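You operate a simulated robot arm through the tools that you are given. There is no shell and no other tool.

You run a simulated robot arm. Do the job below in one go: nothing can be reset, and whatever is moved stays where it is left.

Task
Top the vial in the filler up to 15 ml with water, cap it and rack it.
Fine: the display tells what it holds; low blue rack; leave the dial on water, the slide at LOAD and the other vials alone.

It is judged by the outcome, as a careful person would: the job done as asked, and still so three seconds after it is handed in. It fails if anything else is knocked over, pushed out of place, dropped, spilled or broken. Lids that push on must go on centred and level and be pressed home; caps that screw on are set level and turned clockwise until they are tight.

Robot
A 6-joint arm with a two-finger gripper, fixed in place. Base frame: the origin is at the foot of the arm, x ahead of it, y to its left, z up; the work surface is at about z = 0.755. Units: m, rad, N and s.
Its first joint turns from -2.897 to 2.897 rad. Payload 2.45 kg.
The tool frame sits at the grasp point between the pads (the TCP): z along the fingers, y along the line on which they close. The tips reach 0.02 m beyond it. Largest opening 0.14 m; the body of the gripper starts 0.168 m behind the TCP.
Orientation is that of the tool frame in the base frame, as [roll, pitch, yaw] about the fixed x, y, z axes, in that order (R = Rz(yaw) Ry(pitch) Rx(roll)). With the fingers straight down and closing along the base's y, the tool's x points along the base's -x, its y along +y and its z along -z.

Tools
- The arm moves only by the tool play_rows. Its argument "commands" is a list of rows, each an object of numbers (a shift or turn left out is 0, a gripper value left out holds the last): "dx", "dy", "dz": the shift along the tool's x, y, z in units of 200 mm (1.0 is 200 mm); "wx", "wy", "wz": the turn, a rotation vector about the tool's x, y, z in units of 120 degrees (1.0 is 120 degrees); "grip": the opening in per cent of the stroke, from 0 (shut) to 100 (fully open). In form: [{"dx": .., "dy": .., "dz": .., "wx": .., "wy": .., "wz": .., "grip": ..}, ...]. A call has 1 to 20 rows; each row is the pose to reach, as a shift and turn from the pose commanded when the call began, along the tool's axes at that moment. A call with a number of a shift or a turn outside -1 to 1 is refused whole. A row lasts 0.2 s, in which the tool goes at most 0.05 m and 0.15 rad; a call with a longer step from one row to the next is refused whole, and so is a gripper value outside its range. Where a pose cannot be reached the arm comes as near as it can. A force on the tool above 90 N (or 10 N above the force at the start of the call, whichever is more), or a blocked arm, ends the call early, and 0.2 s more pass. The fingers move at their own pace (about 0.045 m/s each) and stop on an object; they squeeze with about 23 N. The grip force told is the motor's: it shows also when the fingers shut on nothing. Time passes only in rows, and 0.2 s behind the last, so rows that repeat a pose let the fingers close. It gives the time, the measured TCP pose, the force on the tool (base axes), the opening and the grip force at its end, in the units of the frame above (readings bear some noise), with the torque about the TCP (base axes, N m) and any sound that the robot's microphone picked up, and new pictures: "show" is both (left out), scene, wrist or none.
- Cameras (640 x 400 px; columns grow to the right, rows downward): "scene" is fixed at [0.0423, 0.6507, 1.6276]; the picture's right is [-0.58, -0.81, 0.00], its down [-0.50, 0.36, -0.79] and it looks along [0.64, -0.46, -0.62] (base axes); focal length 355 px, centre (320, 200). "wrist" rides on the gripper at [0.078, 0.011, -0.209] in the tool frame; the picture's right is [-0.14, 0.99, 0.00], its down [-0.92, -0.13, -0.37] and it looks along [-0.37, -0.05, 0.93] (tool axes); focal length 280 px, centre (320, 200). There is no depth. A picture from a camera that has moved, and an enlarged one, comes with that camera's place and axes in the base frame and with its lens. The place of the scene camera against the robot may be out by one fixed shift of up to 0.025 m in any direction.
- enlarge(camera, box): a new picture of the part [left, top, right, bottom] of that camera's present view, enlarged. No time passes.
- close_job(): hands the job in; it is judged then, once.

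Nothing tells you positions but the pictures and the camera data. Unless the task says otherwise, let go and move clear before handing in.

The tools are called after "Request:" by a JSON object that holds its "method" and its "body". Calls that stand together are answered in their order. play_rows: Moves the arm, as the interface text tells. Its arguments: {"type":"object","properties":{"commands":{"type":"array"},"show":{"type":"string","enum":["both","scene","wrist","none"]}},"required":["commands"]} The other tools are called the same way: enlarge (camera, box) takes an enlarged picture of a part of a camera's view; close_job () hands the job in.

At the start:

```text
time_s: 0.0
eef_pos: [0.5678, 0.2756, 1.1778]
tcp_rot: [-3.141, 0.0, -3.141]
contact_force: [-0.6, -0.8, 0.1]
ft_torque: [0.0, 0.0, 0.01]
gripper_width: 0.1401
gripper_force: 0.1
```

scene: 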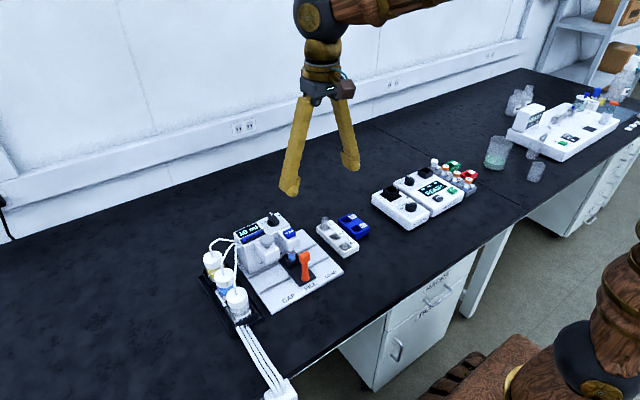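
wrist: 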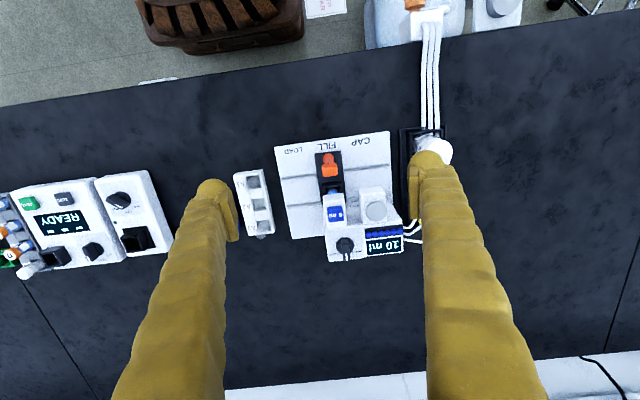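

The filler station sits below the arm with an orange slide handle, a dial, a display and two racks nearby. I'll look closer before moving.

Request:
{"method": "enlarge", "body": {"camera": "scene", "box": [190, 190, 390, 340]}}

Request:
{"method": "enlarge", "body": {"camera": "wrist", "box": [220, 110, 460, 270]}}

Request:
{"method": "enlarge", "body": {"camera": "scene", "box": [360, 140, 500, 240]}}

```text
2.67 times, centred on (290, 265) of scene
camera zoom: at [0.0423, 0.6507, 1.6276], right [-0.58, -0.81, 0.0], down [-0.5, 0.36, -0.79], along [0.64, -0.46, -0.62], focal length 946 px, centre (400, 27)
```

zoom: 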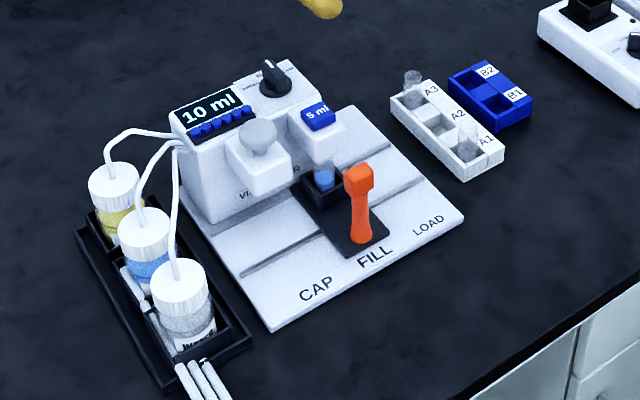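

```text
2.50 times, centred on (340, 190) of wrist
camera zoom: at [0.4894, 0.2859, 1.387], right [0.14, 0.99, 0.0], down [0.92, -0.13, 0.37], along [0.37, -0.05, -0.93], focal length 701 px, centre (270, 225)
```

zoom: 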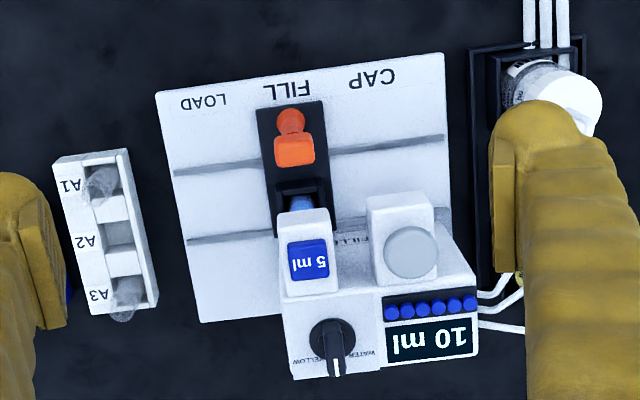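

```text
4.00 times, centred on (430, 190) of scene
camera zoom: at [0.0423, 0.6507, 1.6276], right [-0.58, -0.81, 0.0], down [-0.5, 0.36, -0.79], along [0.64, -0.46, -0.62], focal length 1418 px, centre (-120, 240)
```

zoom: 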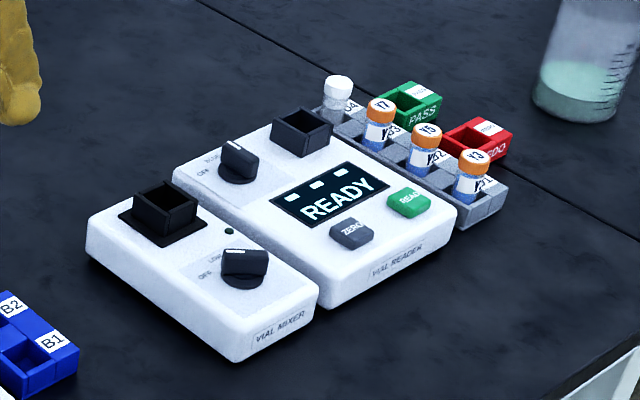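

The slide handle (orange) is at FILL around (0.64, 0.28), the display reads 10 ml, and the filler buttons and dial are behind it. I'll move in closer for a better look at the dial and the vial.

Request:
{"method": "play_rows", "body": {"commands": [{"dx": -0.13, "dy": 0.015, "dz": 0.12, "grip": 100}, {"dx": -0.26, "dy": 0.03, "dz": 0.24}, {"dx": -0.39, "dy": 0.045, "dz": 0.36}, {"dx": -0.52, "dy": 0.06, "dz": 0.48}, {"dx": -0.65, "dy": 0.075, "dz": 0.6}, {"dx": -0.65, "dy": 0.075, "dz": 0.6}]}}

```text
time_s: 1.4
eef_pos: [0.6987, 0.2904, 1.0578]
tcp_rot: [3.141, -0.001, 3.141]
contact_force: [0.3, -1.2, 0.3]
ft_torque: [0.02, 0.0, -0.05]
gripper_width: 0.1397
gripper_force: 0.1
camera wrist: at [0.6206, 0.301, 1.2669], right [0.14, 0.99, 0.0], down [0.92, -0.13, 0.37], along [0.37, -0.05, -0.93], focal length 280 px, centre (320, 200)
```

scene: 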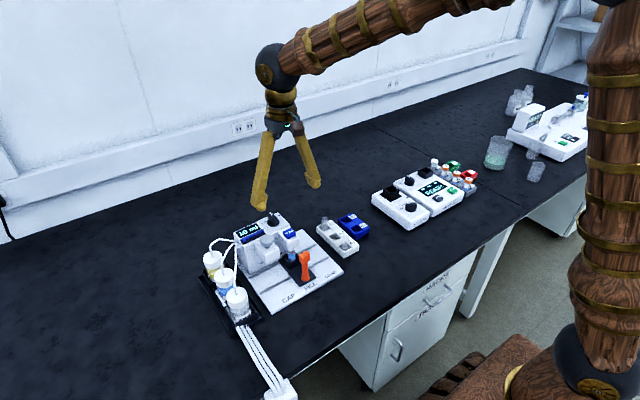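
wrist: 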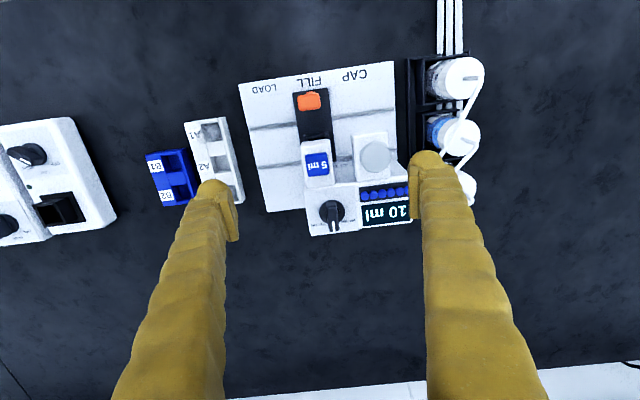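

Request:
{"method": "enlarge", "body": {"camera": "wrist", "box": [290, 185, 420, 245]}}

Request:
{"method": "enlarge", "body": {"camera": "wrist", "box": [230, 55, 410, 180]}}

Request:
{"method": "enlarge", "body": {"camera": "wrist", "box": [130, 110, 260, 220]}}

Request:
{"method": "enlarge", "body": {"camera": "scene", "box": [225, 205, 305, 255]}}

```text
4.92 times, centred on (355, 215) of wrist
camera zoom: at [0.6206, 0.301, 1.2669], right [0.14, 0.99, 0.0], down [0.92, -0.13, 0.37], along [0.37, -0.05, -0.93], focal length 1380 px, centre (148, 126)
```

zoom: 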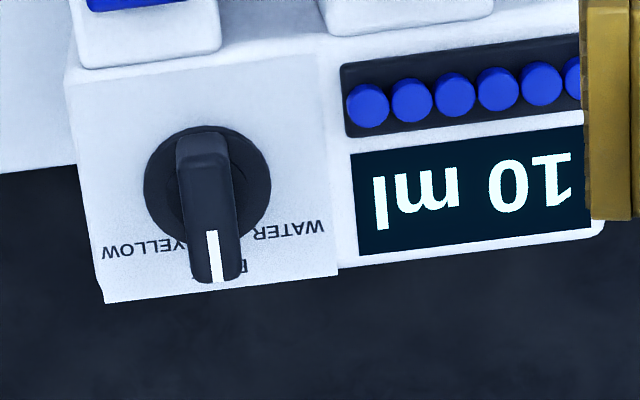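

```text
3.20 times, centred on (320, 118) of wrist
camera zoom: at [0.6206, 0.301, 1.2669], right [0.14, 0.99, 0.0], down [0.92, -0.13, 0.37], along [0.37, -0.05, -0.93], focal length 897 px, centre (320, 464)
```

zoom: 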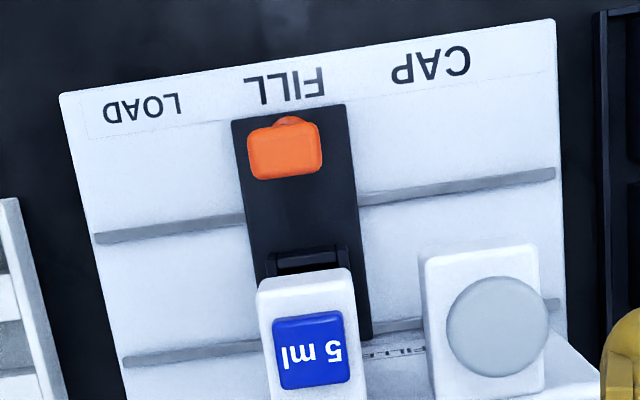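

```text
3.64 times, centred on (195, 165) of wrist
camera zoom: at [0.6206, 0.301, 1.2669], right [0.14, 0.99, 0.0], down [0.92, -0.13, 0.37], along [0.37, -0.05, -0.93], focal length 1020 px, centre (774, 327)
```

zoom: 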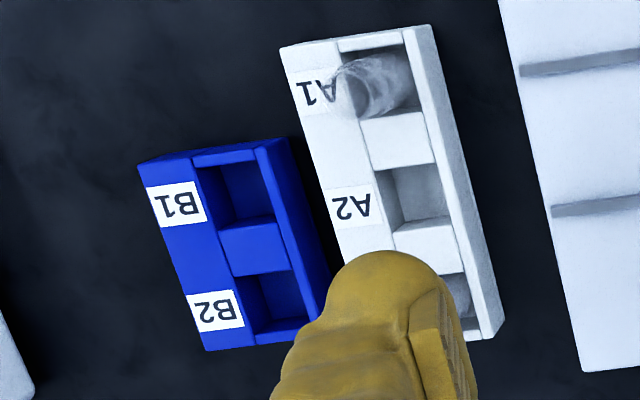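

```text
8.00 times, centred on (265, 230) of scene
camera zoom: at [0.0423, 0.6507, 1.6276], right [-0.58, -0.81, 0.0], down [-0.5, 0.36, -0.79], along [0.64, -0.46, -0.62], focal length 2837 px, centre (760, -40)
```

zoom: 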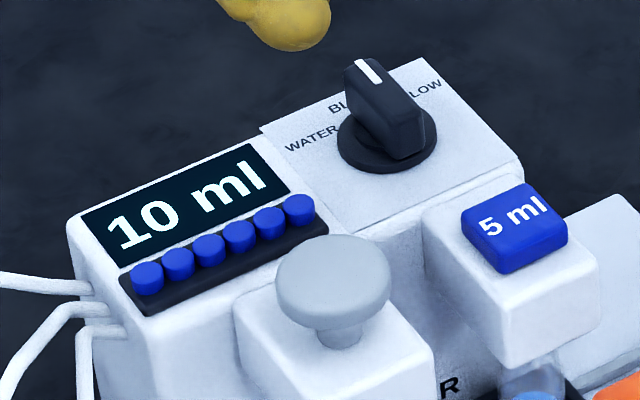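

The dial points at BLUE, so it must be turned anticlockwise (seen from above) to WATER before dispensing. The caps are in a magazine on the filler, and the display shows 10 ml. Next I hover over the dial with a narrowed gripper to line up.

Request:
{"method": "play_rows", "body": {"commands": [{"dx": -0.16, "dy": 0.01, "dz": 0.1, "grip": 45}, {"dx": -0.32, "dy": 0.016, "dz": 0.2, "grip": 45}, {"dx": -0.49, "dy": 0.023, "dz": 0.29, "grip": 45}, {"dx": -0.49, "dy": 0.023, "dz": 0.29, "grip": 45}, {"dx": -0.49, "dy": 0.023, "dz": 0.29, "grip": 45}]}}

```text
time_s: 2.6
eef_pos: [0.7941, 0.2951, 0.9995]
tcp_rot: [-3.141, 0.001, 3.141]
contact_force: [-0.7, -0.8, 0.5]
ft_torque: [0.03, -0.04, -0.01]
gripper_width: 0.0633
gripper_force: 0.1
camera wrist: at [0.7169, 0.3052, 1.2093], right [0.14, 0.99, 0.0], down [0.92, -0.13, 0.37], along [0.37, -0.05, -0.93], focal length 280 px, centre (320, 200)
```

scene: 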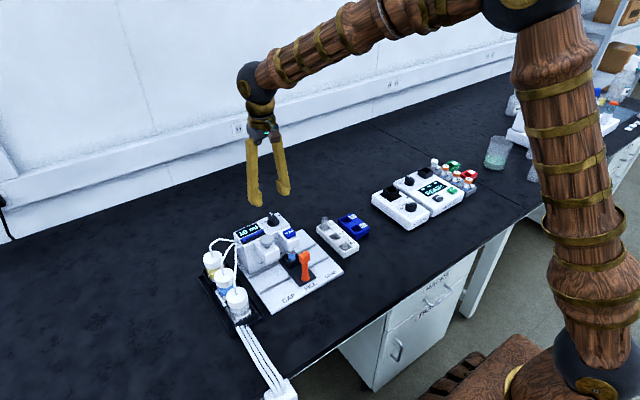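
wrist: 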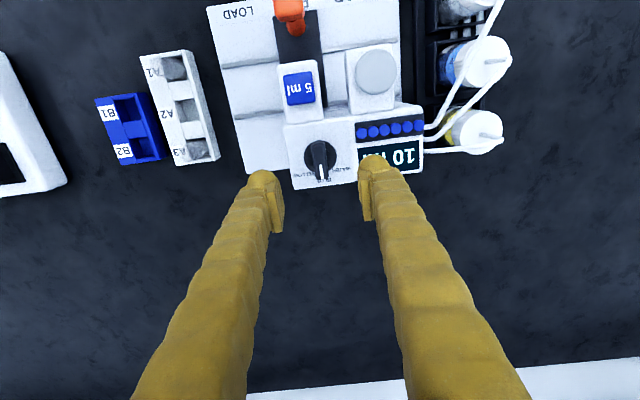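

Request:
{"method": "enlarge", "body": {"camera": "wrist", "box": [260, 30, 440, 200]}}

Request:
{"method": "enlarge", "body": {"camera": "wrist", "box": [280, 120, 370, 195]}}

Request:
{"method": "enlarge", "body": {"camera": "wrist", "box": [80, 30, 240, 180]}}

```text
2.35 times, centred on (350, 115) of wrist
camera zoom: at [0.7169, 0.3052, 1.2093], right [0.14, 0.99, 0.0], down [0.92, -0.13, 0.37], along [0.37, -0.05, -0.93], focal length 660 px, centre (249, 400)
```

zoom: 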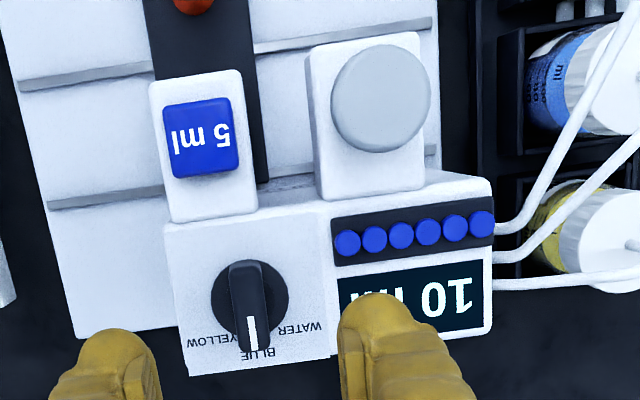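

```text
5.33 times, centred on (325, 158) of wrist
camera zoom: at [0.7169, 0.3052, 1.2093], right [0.14, 0.99, 0.0], down [0.92, -0.13, 0.37], along [0.37, -0.05, -0.93], focal length 1495 px, centre (293, 427)
```

zoom: 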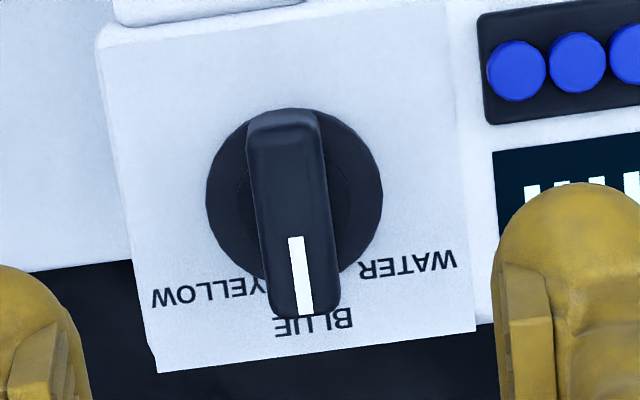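

```text
2.67 times, centred on (160, 105) of wrist
camera zoom: at [0.7169, 0.3052, 1.2093], right [0.14, 0.99, 0.0], down [0.92, -0.13, 0.37], along [0.37, -0.05, -0.93], focal length 748 px, centre (747, 453)
```

zoom: 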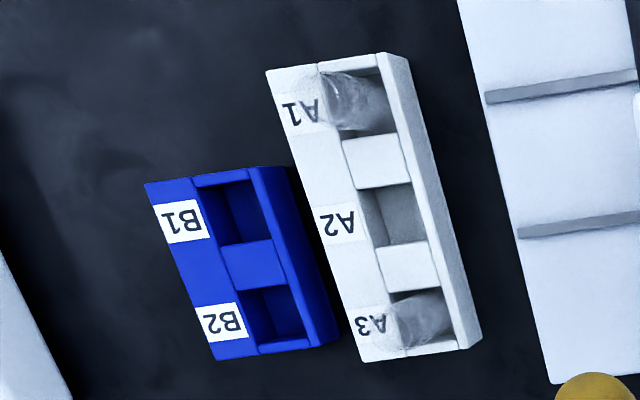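

The dial axis is about (0.788, 0.296), with its bar top near z 0.918 and the WATER label about 45° anticlockwise. I'll descend partway over the bar and check alignment.

Request:
{"method": "play_rows", "body": {"commands": [{"dx": 0.0415, "dy": 0.004, "dz": 0.1, "grip": 32}, {"dx": 0.0415, "dy": 0.004, "dz": 0.2, "grip": 32}, {"dx": 0.0415, "dy": 0.004, "dz": 0.28, "grip": 32}, {"dx": 0.0415, "dy": 0.004, "dz": 0.28, "grip": 32}]}}

```text
time_s: 3.6
eef_pos: [0.7872, 0.2957, 0.9435]
tcp_rot: [-3.141, 0.0, -3.141]
contact_force: [0.4, 0.3, -0.1]
ft_torque: [-0.02, 0.01, -0.04]
gripper_width: 0.0446
gripper_force: 0.0
camera wrist: at [0.7093, 0.3064, 1.1527], right [0.14, 0.99, 0.0], down [0.92, -0.13, 0.37], along [0.37, -0.05, -0.93], focal length 280 px, centre (320, 200)
```

scene: 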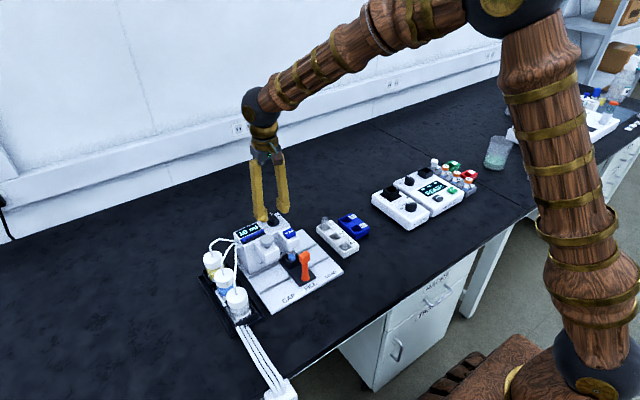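
wrist: 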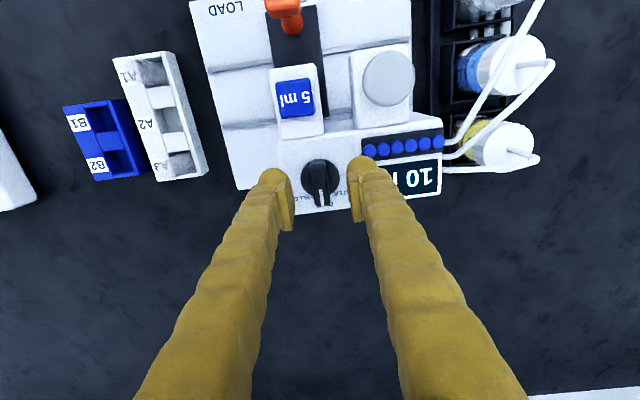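

Request:
{"method": "enlarge", "body": {"camera": "wrist", "box": [265, 140, 375, 220]}}

Request:
{"method": "enlarge", "body": {"camera": "scene", "box": [230, 185, 310, 260]}}

```text
5.00 times, centred on (320, 180) of wrist
camera zoom: at [0.7093, 0.3064, 1.1527], right [0.14, 0.99, 0.0], down [0.92, -0.13, 0.37], along [0.37, -0.05, -0.93], focal length 1402 px, centre (320, 300)
```

zoom: 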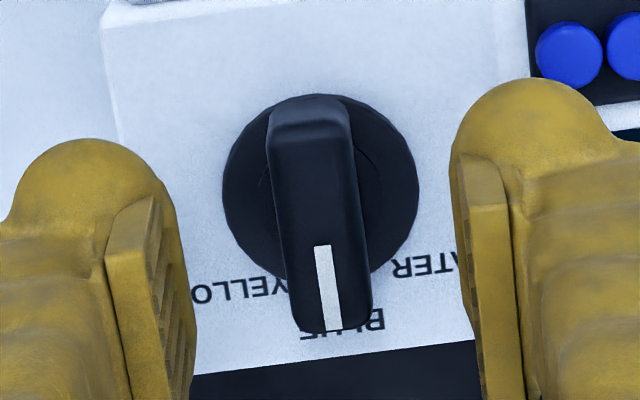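

```text
5.33 times, centred on (270, 222) of scene
camera zoom: at [0.0423, 0.6507, 1.6276], right [-0.58, -0.81, 0.0], down [-0.5, 0.36, -0.79], along [0.64, -0.46, -0.62], focal length 1891 px, centre (587, 80)
```

zoom: 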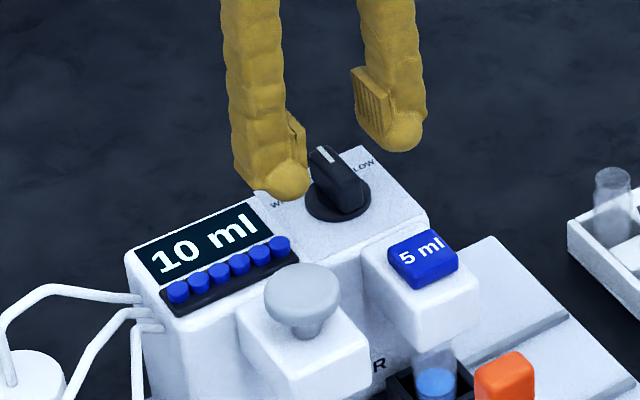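

The bar is centred between the fingers. I'll descend to grip height and close on it.

Request:
{"method": "play_rows", "body": {"commands": [{"dz": 0.05, "grip": 32}, {"dz": 0.1, "grip": 32}, {"dz": 0.1, "grip": 5}, {"dz": 0.1, "grip": 5}, {"dz": 0.1, "grip": 5}, {"dz": 0.1, "grip": 5}]}}

```text
time_s: 5.0
eef_pos: [0.7883, 0.2961, 0.9253]
tcp_rot: [-3.141, 0.001, 3.14]
contact_force: [2.4, 1.0, -3.8]
ft_torque: [0.02, -0.04, 0.01]
gripper_width: 0.0141
gripper_force: 40.6
camera wrist: at [0.7094, 0.3063, 1.1332], right [0.14, 0.99, 0.0], down [0.92, -0.13, 0.37], along [0.37, -0.05, -0.93], focal length 280 px, centre (320, 200)
```

scene: 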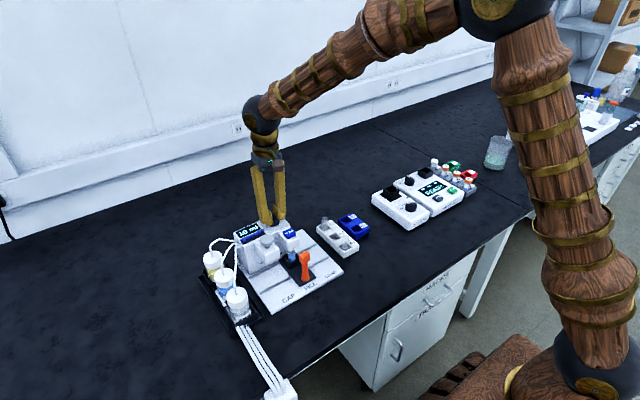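
wrist: 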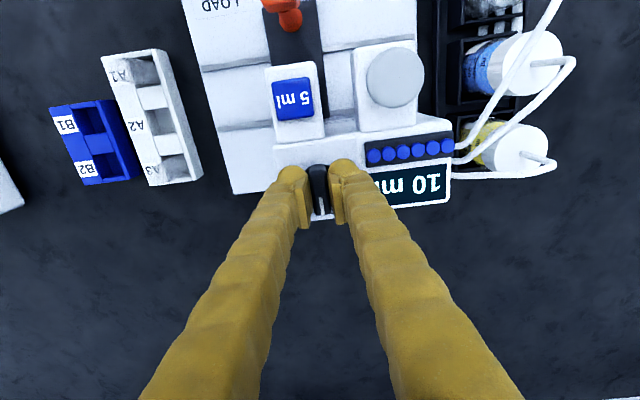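

Gripped on the dial bar. Now I turn it 45° anticlockwise to WATER.

Request:
{"method": "play_rows", "body": {"commands": [{"wz": -0.0625, "grip": 5}, {"wz": -0.125, "grip": 5}, {"wz": -0.1875, "grip": 5}, {"wz": -0.25, "grip": 5}, {"wz": -0.3125, "grip": 5}, {"wz": -0.375, "grip": 5}, {"wz": -0.375, "grip": 5}]}}

```text
time_s: 6.6
eef_pos: [0.7869, 0.2957, 0.9234]
tcp_rot: [3.141, -0.001, -2.354]
contact_force: [14.2, -24.5, -0.6]
ft_torque: [-0.24, -0.12, -0.02]
gripper_width: 0.0141
gripper_force: 40.6
camera wrist: at [0.7249, 0.2471, 1.1332], right [-0.6, 0.8, 0.0], down [0.74, 0.56, 0.37], along [0.29, 0.22, -0.93], focal length 280 px, centre (320, 200)
```

scene: 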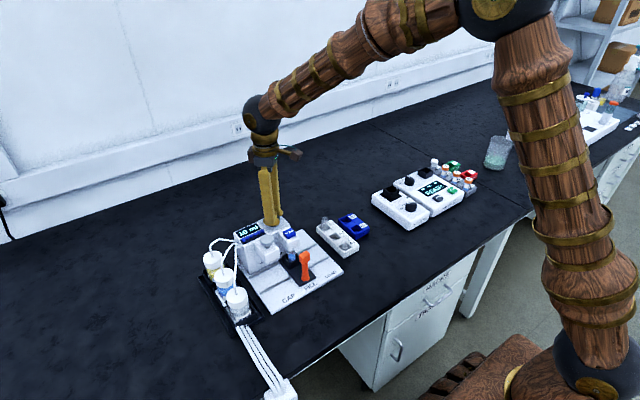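
wrist: 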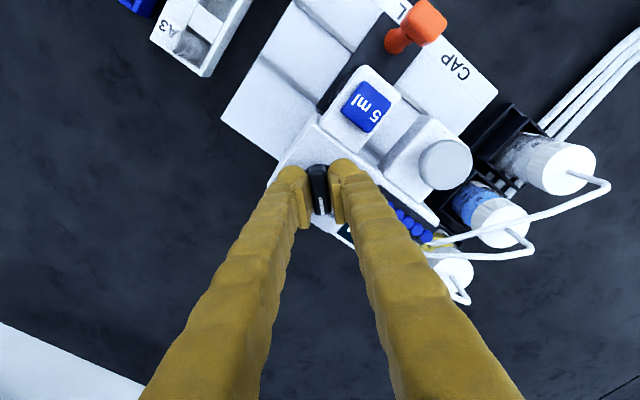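

The dial rotated with the gripper. I'll open, rise and check where it points.

Request:
{"method": "play_rows", "body": {"commands": [{"grip": 15}, {"grip": 30}, {"grip": 32}, {"dz": -0.1, "grip": 32}, {"dz": -0.3, "grip": 32}, {"dz": -0.45, "grip": 32}, {"dz": -0.45, "grip": 32}]}}

```text
time_s: 8.2
eef_pos: [0.7875, 0.2954, 1.014]
tcp_rot: [-3.14, 0.0, -2.355]
contact_force: [1.1, 0.6, 0.5]
ft_torque: [0.0, 0.01, -0.02]
gripper_width: 0.0447
gripper_force: 0.1
camera wrist: at [0.7246, 0.2478, 1.2231], right [-0.6, 0.8, 0.0], down [0.74, 0.56, 0.37], along [0.29, 0.22, -0.93], focal length 280 px, centre (320, 200)
```

scene: 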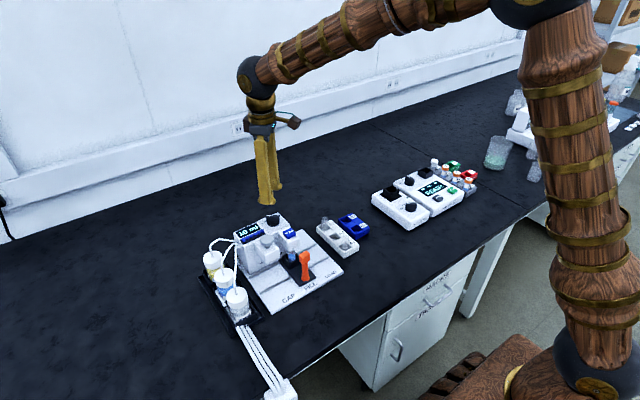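
wrist: 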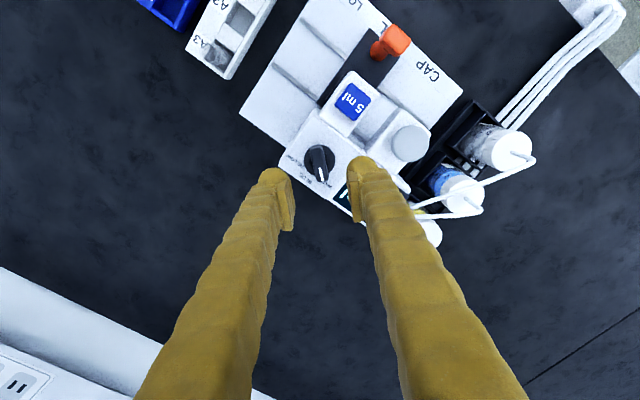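

Request:
{"method": "enlarge", "body": {"camera": "wrist", "box": [275, 130, 365, 200]}}

Request:
{"method": "enlarge", "body": {"camera": "scene", "box": [225, 205, 305, 265]}}

```text
5.71 times, centred on (320, 165) of wrist
camera zoom: at [0.7246, 0.2478, 1.2231], right [-0.6, 0.8, 0.0], down [0.74, 0.56, 0.37], along [0.29, 0.22, -0.93], focal length 1602 px, centre (320, 400)
```

zoom: 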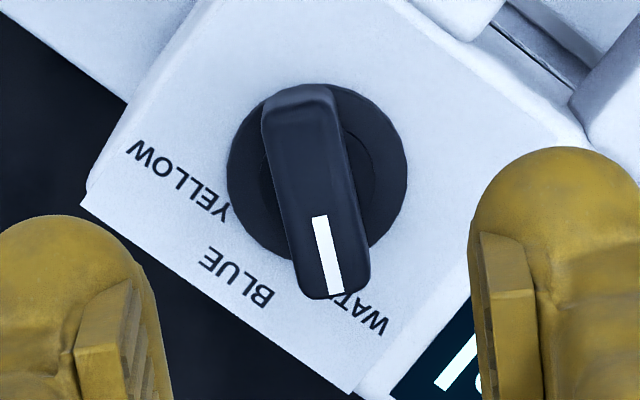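

```text
6.67 times, centred on (265, 235) of scene
camera zoom: at [0.0423, 0.6507, 1.6276], right [-0.58, -0.81, 0.0], down [-0.5, 0.36, -0.79], along [0.64, -0.46, -0.62], focal length 2364 px, centre (687, -33)
```

zoom: 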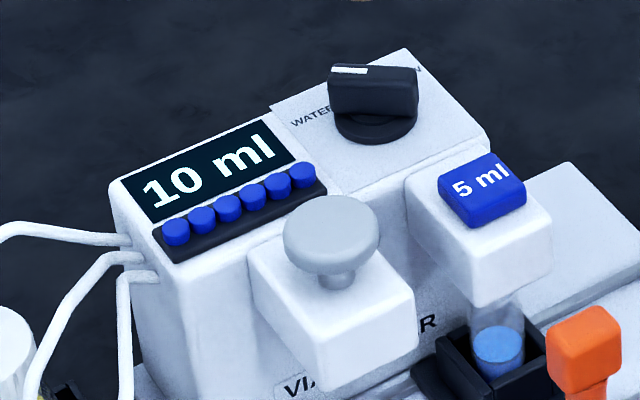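

The dial now points at WATER. I'll rotate the gripper back square and shut it so the closed tips can press the 5 ml button.

Request:
{"method": "play_rows", "body": {"commands": [{"wz": 0.0625, "grip": 20}, {"wz": 0.125, "grip": 0}, {"wz": 0.1875, "grip": 0}, {"wz": 0.25, "grip": 0}, {"wz": 0.3125, "grip": 0}, {"wz": 0.375, "grip": 0}, {"wz": 0.375, "grip": 0}], "show": "none"}}

```text
time_s: 9.8
eef_pos: [0.7872, 0.2964, 1.0138]
tcp_rot: [3.141, 0.001, 3.14]
contact_force: [0.1, 0.4, 0.8]
ft_torque: [-0.05, 0.02, 0.01]
gripper_width: 0.0
gripper_force: 22.8
```

Request:
{"method": "play_rows", "body": {"commands": [{"dx": 0.18, "dy": -0.026, "dz": 0.0, "grip": 0}, {"dx": 0.36, "dy": -0.0525, "dz": 0.1, "grip": 0}, {"dx": 0.36, "dy": -0.0525, "dz": 0.25, "grip": 0}, {"dx": 0.36, "dy": -0.0525, "dz": 0.269, "grip": 0}, {"dx": 0.36, "dy": -0.0525, "dz": 0.269, "grip": 0}]}}

Request:
{"method": "enlarge", "body": {"camera": "wrist", "box": [240, 100, 420, 230]}}

Request:
{"method": "enlarge", "body": {"camera": "scene", "box": [225, 195, 325, 275]}}

```text
time_s: 11.0
eef_pos: [0.7147, 0.2855, 0.9609]
tcp_rot: [3.141, -0.001, 3.14]
contact_force: [0.0, 0.2, 0.5]
ft_torque: [0.02, -0.05, 0.01]
gripper_width: 0.0
gripper_force: 22.9
camera wrist: at [0.6366, 0.2957, 1.1706], right [0.14, 0.99, 0.0], down [0.92, -0.13, 0.37], along [0.37, -0.05, -0.93], focal length 280 px, centre (320, 200)
```

scene: 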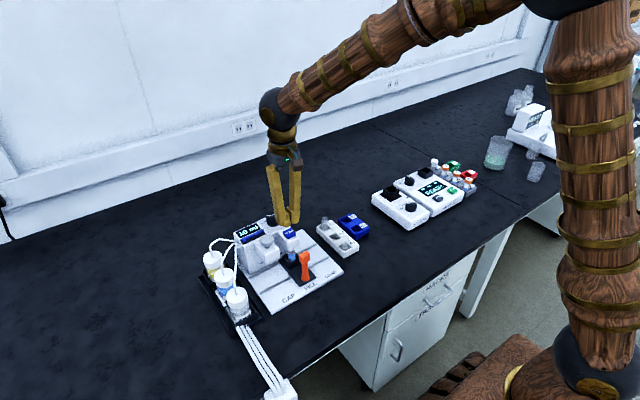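
wrist: 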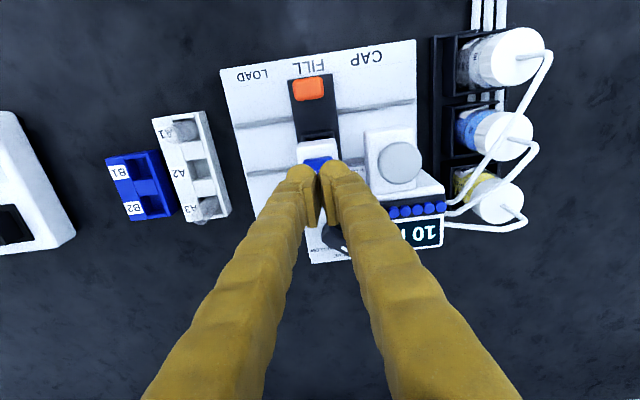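

```text
3.08 times, centred on (330, 165) of wrist
camera zoom: at [0.6366, 0.2957, 1.1706], right [0.14, 0.99, 0.0], down [0.92, -0.13, 0.37], along [0.37, -0.05, -0.93], focal length 863 px, centre (289, 308)
```

zoom: 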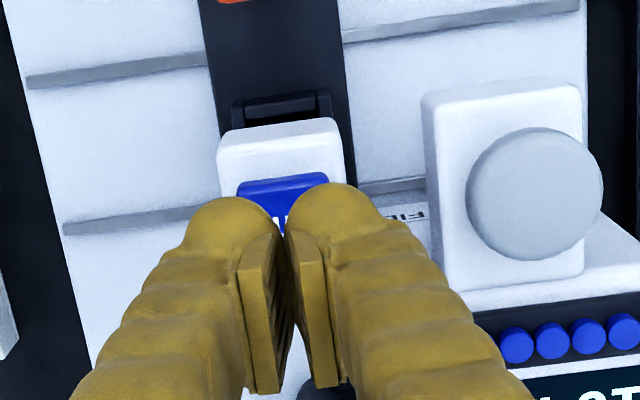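

```text
5.00 times, centred on (275, 235) of scene
camera zoom: at [0.0423, 0.6507, 1.6276], right [-0.58, -0.81, 0.0], down [-0.5, 0.36, -0.79], along [0.64, -0.46, -0.62], focal length 1773 px, centre (545, 25)
```

zoom: 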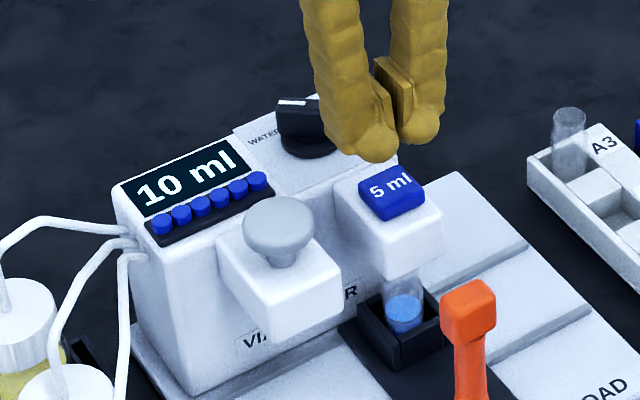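

The closed tips are centred above the 5 ml button (top near z 0.898). I'll lower gently in steps and watch force and display.

Request:
{"method": "play_rows", "body": {"commands": [{"dz": 0.1, "grip": 0}, {"dz": 0.15, "grip": 0}, {"dz": 0.185, "grip": 0}, {"dz": 0.2, "grip": 0}, {"dz": 0.21, "grip": 0}, {"dz": 0.21, "grip": 0}], "show": "scene"}}

Request:
{"method": "enlarge", "body": {"camera": "scene", "box": [225, 195, 325, 275]}}

```text
time_s: 12.4
eef_pos: [0.7152, 0.2855, 0.9183]
tcp_rot: [3.141, 0.0, 3.141]
contact_force: [2.2, -1.4, 2.5]
ft_torque: [-0.01, -0.03, -0.01]
gripper_width: 0.0062
gripper_force: 29.3
heard: click
```

scene: 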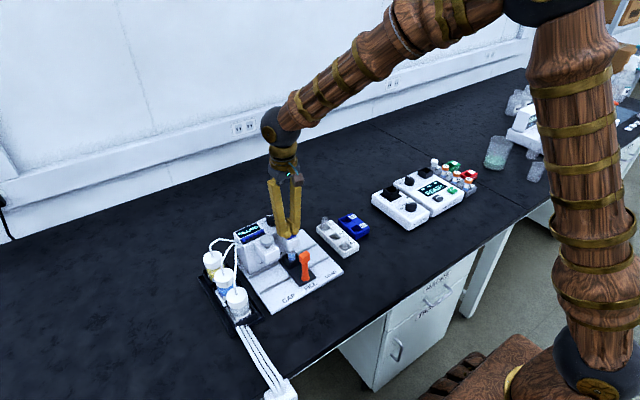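

```text
5.00 times, centred on (275, 235) of scene
camera zoom: at [0.0423, 0.6507, 1.6276], right [-0.58, -0.81, 0.0], down [-0.5, 0.36, -0.79], along [0.64, -0.46, -0.62], focal length 1773 px, centre (545, 25)
```

zoom: 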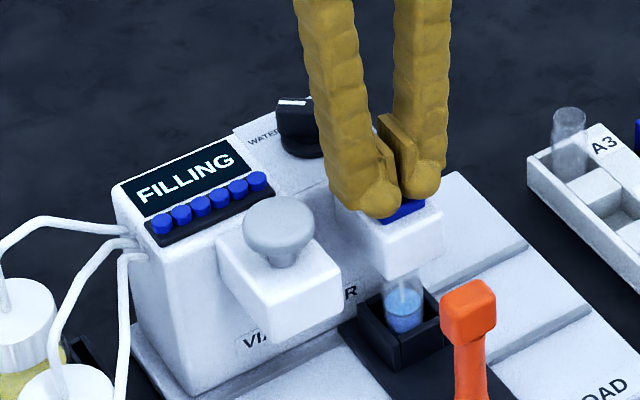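

A click was heard and the display says FILLING. I'll lift off the button and let it finish.

Request:
{"method": "play_rows", "body": {"commands": [{"dz": -0.05, "grip": 0}, {"dz": -0.15, "grip": 0}, {"dz": -0.3, "grip": 0}, {"dz": -0.5, "grip": 0}, {"dz": -0.5, "grip": 0}, {"dz": -0.5, "grip": 0}, {"dz": -0.5, "grip": 0}, {"dz": -0.5, "grip": 0}, {"dz": -0.5, "grip": 0}, {"dz": -0.5, "grip": 0}, {"dz": -0.5, "grip": 0}, {"dz": -0.5, "grip": 0}]}}

Request:
{"method": "enlarge", "body": {"camera": "scene", "box": [225, 195, 345, 285]}}

Request:
{"method": "enlarge", "body": {"camera": "wrist", "box": [220, 60, 460, 210]}}

```text
time_s: 15.0
eef_pos: [0.7161, 0.2848, 1.0171]
tcp_rot: [3.141, 0.0, -3.141]
contact_force: [-0.2, 0.4, -0.1]
ft_torque: [0.01, 0.0, 0.01]
gripper_width: 0.0001
gripper_force: 29.4
camera wrist: at [0.6383, 0.2954, 1.2274], right [0.14, 0.99, 0.0], down [0.92, -0.13, 0.37], along [0.37, -0.05, -0.93], focal length 280 px, centre (320, 200)
```

scene: 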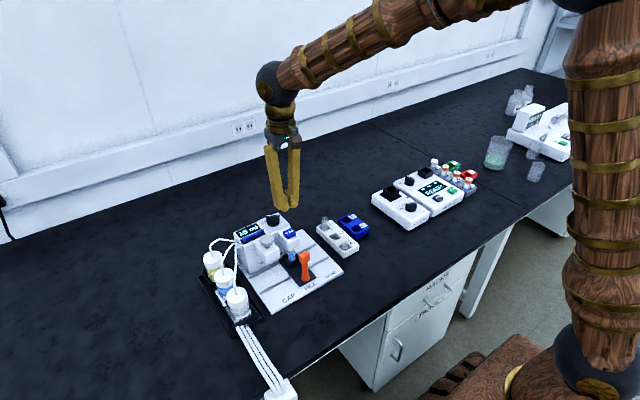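
wrist: 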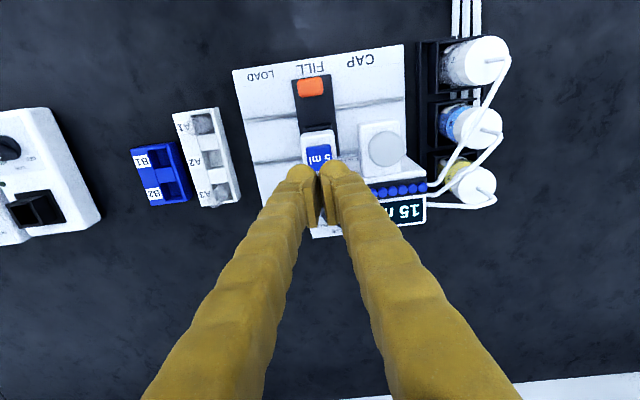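

```text
4.44 times, centred on (285, 240) of scene
camera zoom: at [0.0423, 0.6507, 1.6276], right [-0.58, -0.81, 0.0], down [-0.5, 0.36, -0.79], along [0.64, -0.46, -0.62], focal length 1576 px, centre (476, 22)
```

zoom: 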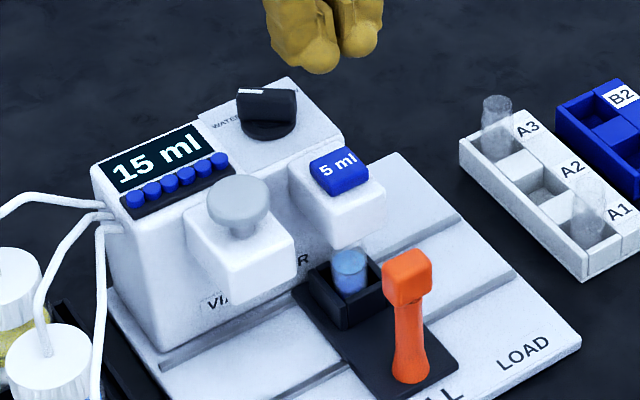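

```text
2.67 times, centred on (340, 135) of wrist
camera zoom: at [0.6383, 0.2954, 1.2274], right [0.14, 0.99, 0.0], down [0.92, -0.13, 0.37], along [0.37, -0.05, -0.93], focal length 748 px, centre (267, 373)
```

zoom: 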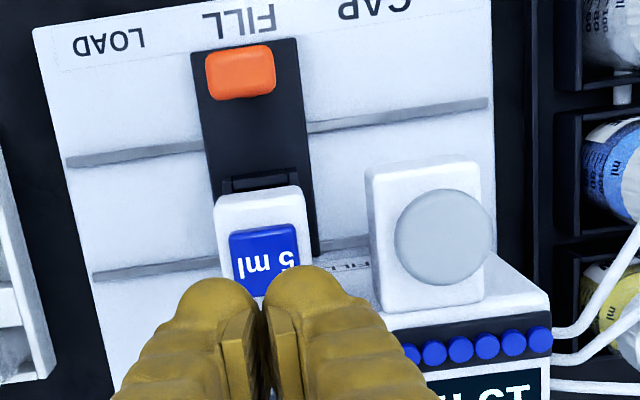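

The display reads 15 ml. Next I go to the orange slide handle (about 0.637, 0.2845, top z 0.87) to slide the carriage to CAP.

Request:
{"method": "play_rows", "body": {"commands": [{"dx": 0.2, "dy": 0, "dz": 0, "grip": 55}, {"dx": 0.3925, "dy": -0.005, "dz": 0.1, "grip": 55}, {"dx": 0.3925, "dy": -0.005, "dz": 0.25, "grip": 55}, {"dx": 0.3925, "dy": -0.005, "dz": 0.42, "grip": 55}, {"dx": 0.3925, "dy": -0.005, "dz": 0.42, "grip": 55}]}}

Request:
{"method": "enlarge", "body": {"camera": "wrist", "box": [240, 110, 400, 210]}}

Request:
{"method": "enlarge", "body": {"camera": "scene", "box": [225, 195, 345, 285]}}

```text
time_s: 16.2
eef_pos: [0.636, 0.2849, 0.9322]
tcp_rot: [-3.14, 0.0, 3.141]
contact_force: [-0.3, -0.7, -0.1]
ft_torque: [0.01, -0.01, 0.04]
gripper_width: 0.0767
gripper_force: 0.1
camera wrist: at [0.5588, 0.2948, 1.1422], right [0.14, 0.99, 0.0], down [0.92, -0.13, 0.37], along [0.37, -0.05, -0.93], focal length 280 px, centre (320, 200)
```

scene: 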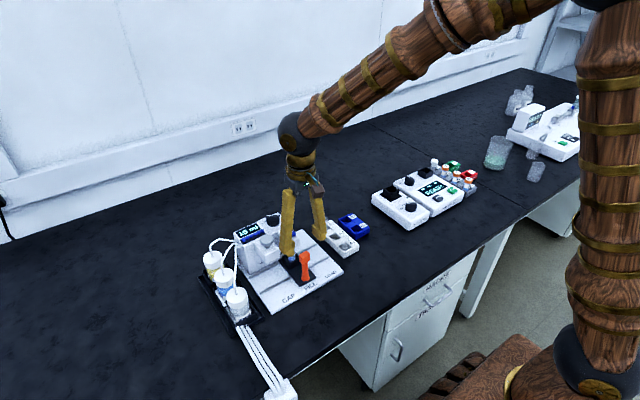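
wrist: 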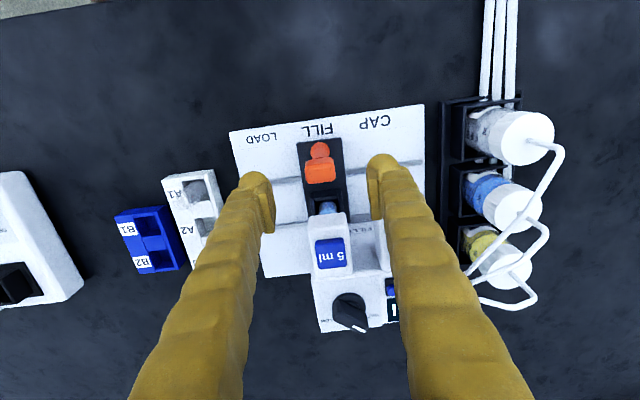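

```text
4.00 times, centred on (320, 160) of wrist
camera zoom: at [0.5588, 0.2948, 1.1422], right [0.14, 0.99, 0.0], down [0.92, -0.13, 0.37], along [0.37, -0.05, -0.93], focal length 1122 px, centre (320, 360)
```

zoom: 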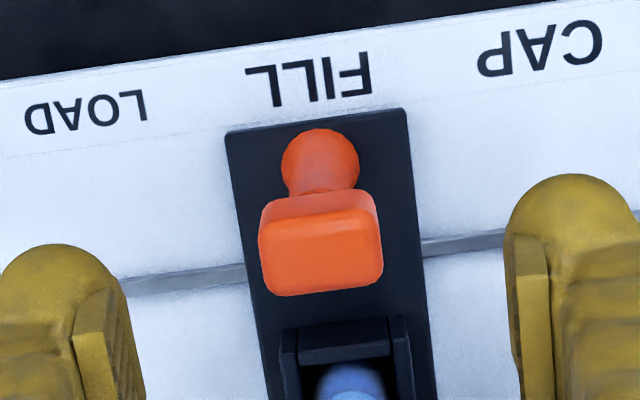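

```text
4.44 times, centred on (285, 240) of scene
camera zoom: at [0.0423, 0.6507, 1.6276], right [-0.58, -0.81, 0.0], down [-0.5, 0.36, -0.79], along [0.64, -0.46, -0.62], focal length 1576 px, centre (476, 22)
```

zoom: 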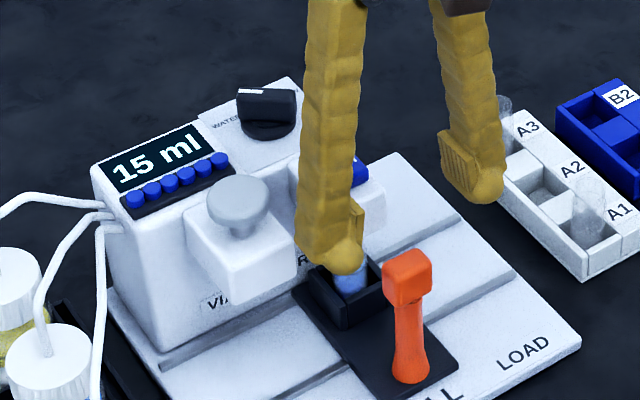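

The handle block is centred between the fingers. I'll lower around it and close.

Request:
{"method": "play_rows", "body": {"commands": [{"dz": 0.15, "grip": 55}, {"dz": 0.3, "grip": 55}, {"dz": 0.36, "grip": 55}, {"dz": 0.36, "grip": 30}, {"dz": 0.36, "grip": 15}, {"dz": 0.36, "grip": 10}, {"dz": 0.36, "grip": 10}, {"dz": 0.36, "grip": 10}]}}

Request:
{"method": "enlarge", "body": {"camera": "scene", "box": [225, 195, 345, 285]}}

```text
time_s: 18.0
eef_pos: [0.6376, 0.2843, 0.8619]
tcp_rot: [-3.141, 0.002, 3.142]
contact_force: [1.1, 1.3, -2.2]
ft_torque: [0.02, -0.07, -0.02]
gripper_width: 0.0291
gripper_force: 42.8
camera wrist: at [0.5594, 0.2948, 1.0711], right [0.14, 0.99, 0.0], down [0.92, -0.13, 0.37], along [0.37, -0.05, -0.93], focal length 280 px, centre (320, 200)
```

scene: 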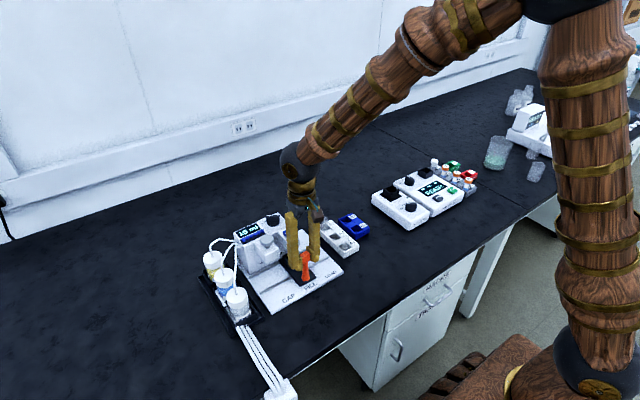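
wrist: 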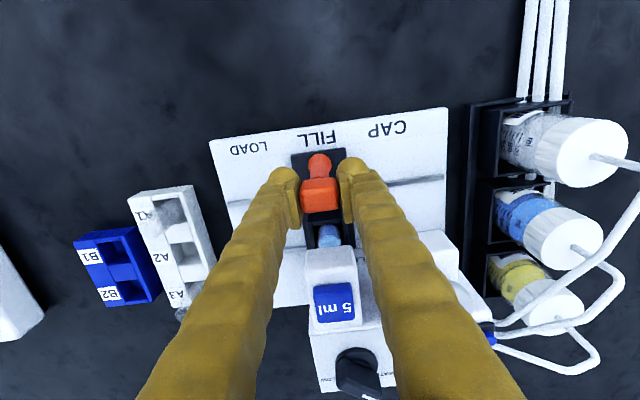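

```text
4.44 times, centred on (285, 240) of scene
camera zoom: at [0.0423, 0.6507, 1.6276], right [-0.58, -0.81, 0.0], down [-0.5, 0.36, -0.79], along [0.64, -0.46, -0.62], focal length 1576 px, centre (476, 22)
```

zoom: 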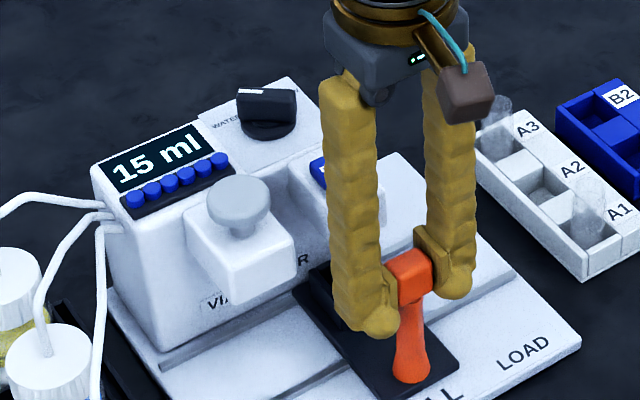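

The handle is gripped. I slide it slowly about 75 mm toward CAP.

Request:
{"method": "play_rows", "body": {"commands": [{"dy": 0.02, "grip": 10}, {"dy": 0.06, "grip": 10}, {"dy": 0.1, "grip": 10}, {"dy": 0.15, "grip": 10}, {"dy": 0.2, "grip": 10}, {"dy": 0.25, "grip": 10}, {"dy": 0.3, "grip": 10}, {"dy": 0.34, "grip": 10}, {"dy": 0.36, "grip": 10}, {"dy": 0.375, "grip": 10}, {"dy": 0.375, "grip": 10}]}}

Request:
{"method": "enlarge", "body": {"camera": "scene", "box": [225, 195, 345, 285]}}

Request:
{"method": "enlarge", "body": {"camera": "wrist", "box": [180, 90, 420, 240]}}

```text
time_s: 20.4
eef_pos: [0.6357, 0.3598, 0.8617]
tcp_rot: [-3.141, -0.001, 3.141]
contact_force: [28.2, 1.0, -16.9]
ft_torque: [-0.02, -0.27, -0.01]
gripper_width: 0.029
gripper_force: 44.9
camera wrist: at [0.5592, 0.3698, 1.0713], right [0.14, 0.99, 0.0], down [0.92, -0.13, 0.37], along [0.37, -0.05, -0.93], focal length 280 px, centre (320, 200)
```

scene: 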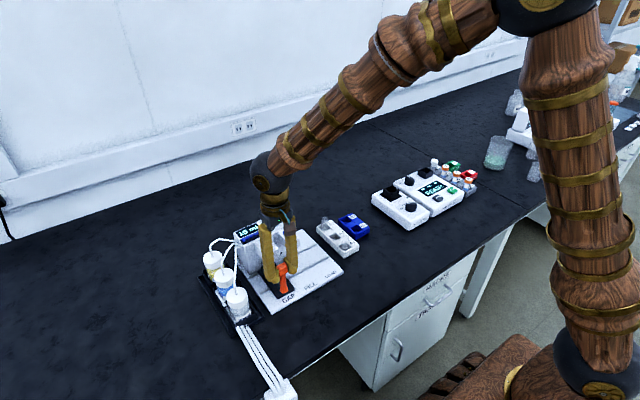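
wrist: 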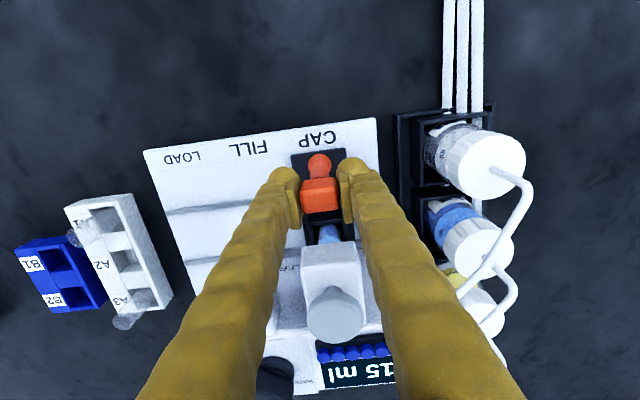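

```text
4.44 times, centred on (285, 240) of scene
camera zoom: at [0.0423, 0.6507, 1.6276], right [-0.58, -0.81, 0.0], down [-0.5, 0.36, -0.79], along [0.64, -0.46, -0.62], focal length 1576 px, centre (476, 22)
```

zoom: 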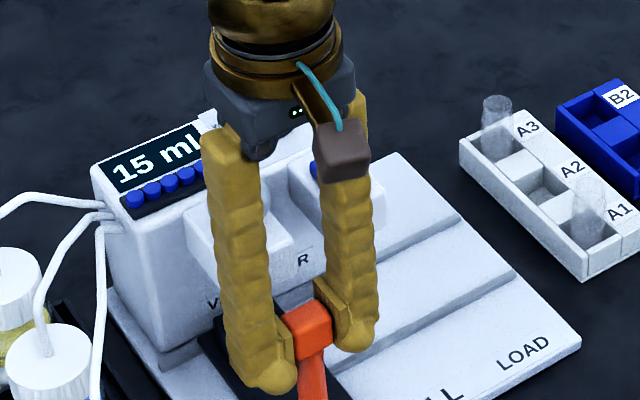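

```text
2.67 times, centred on (300, 165) of wrist
camera zoom: at [0.5592, 0.3698, 1.0713], right [0.14, 0.99, 0.0], down [0.92, -0.13, 0.37], along [0.37, -0.05, -0.93], focal length 748 px, centre (373, 293)
```

zoom: 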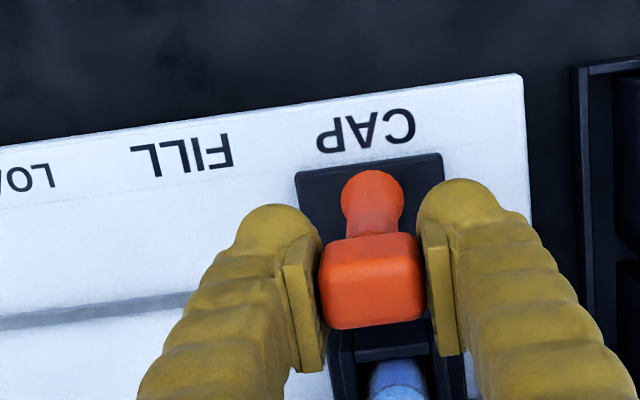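

Request:
{"method": "enlarge", "body": {"camera": "wrist", "box": [280, 110, 360, 160]}}

Request:
{"method": "enlarge", "body": {"camera": "wrist", "box": [270, 210, 400, 360]}}

```text
8.00 times, centred on (320, 135) of wrist
camera zoom: at [0.5592, 0.3698, 1.0713], right [0.14, 0.99, 0.0], down [0.92, -0.13, 0.37], along [0.37, -0.05, -0.93], focal length 2243 px, centre (320, 720)
```

zoom: 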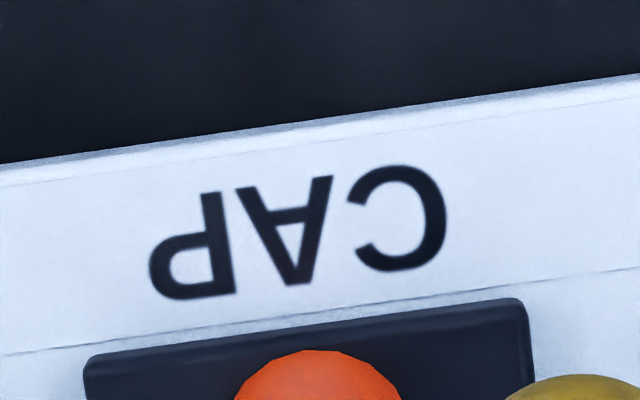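

```text
2.67 times, centred on (335, 285) of wrist
camera zoom: at [0.5592, 0.3698, 1.0713], right [0.14, 0.99, 0.0], down [0.92, -0.13, 0.37], along [0.37, -0.05, -0.93], focal length 748 px, centre (280, -27)
```

zoom: 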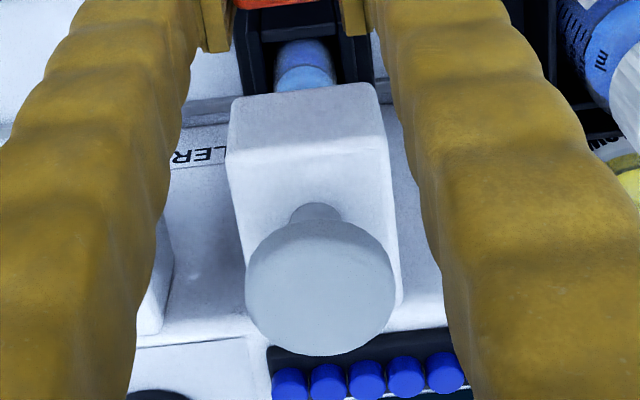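

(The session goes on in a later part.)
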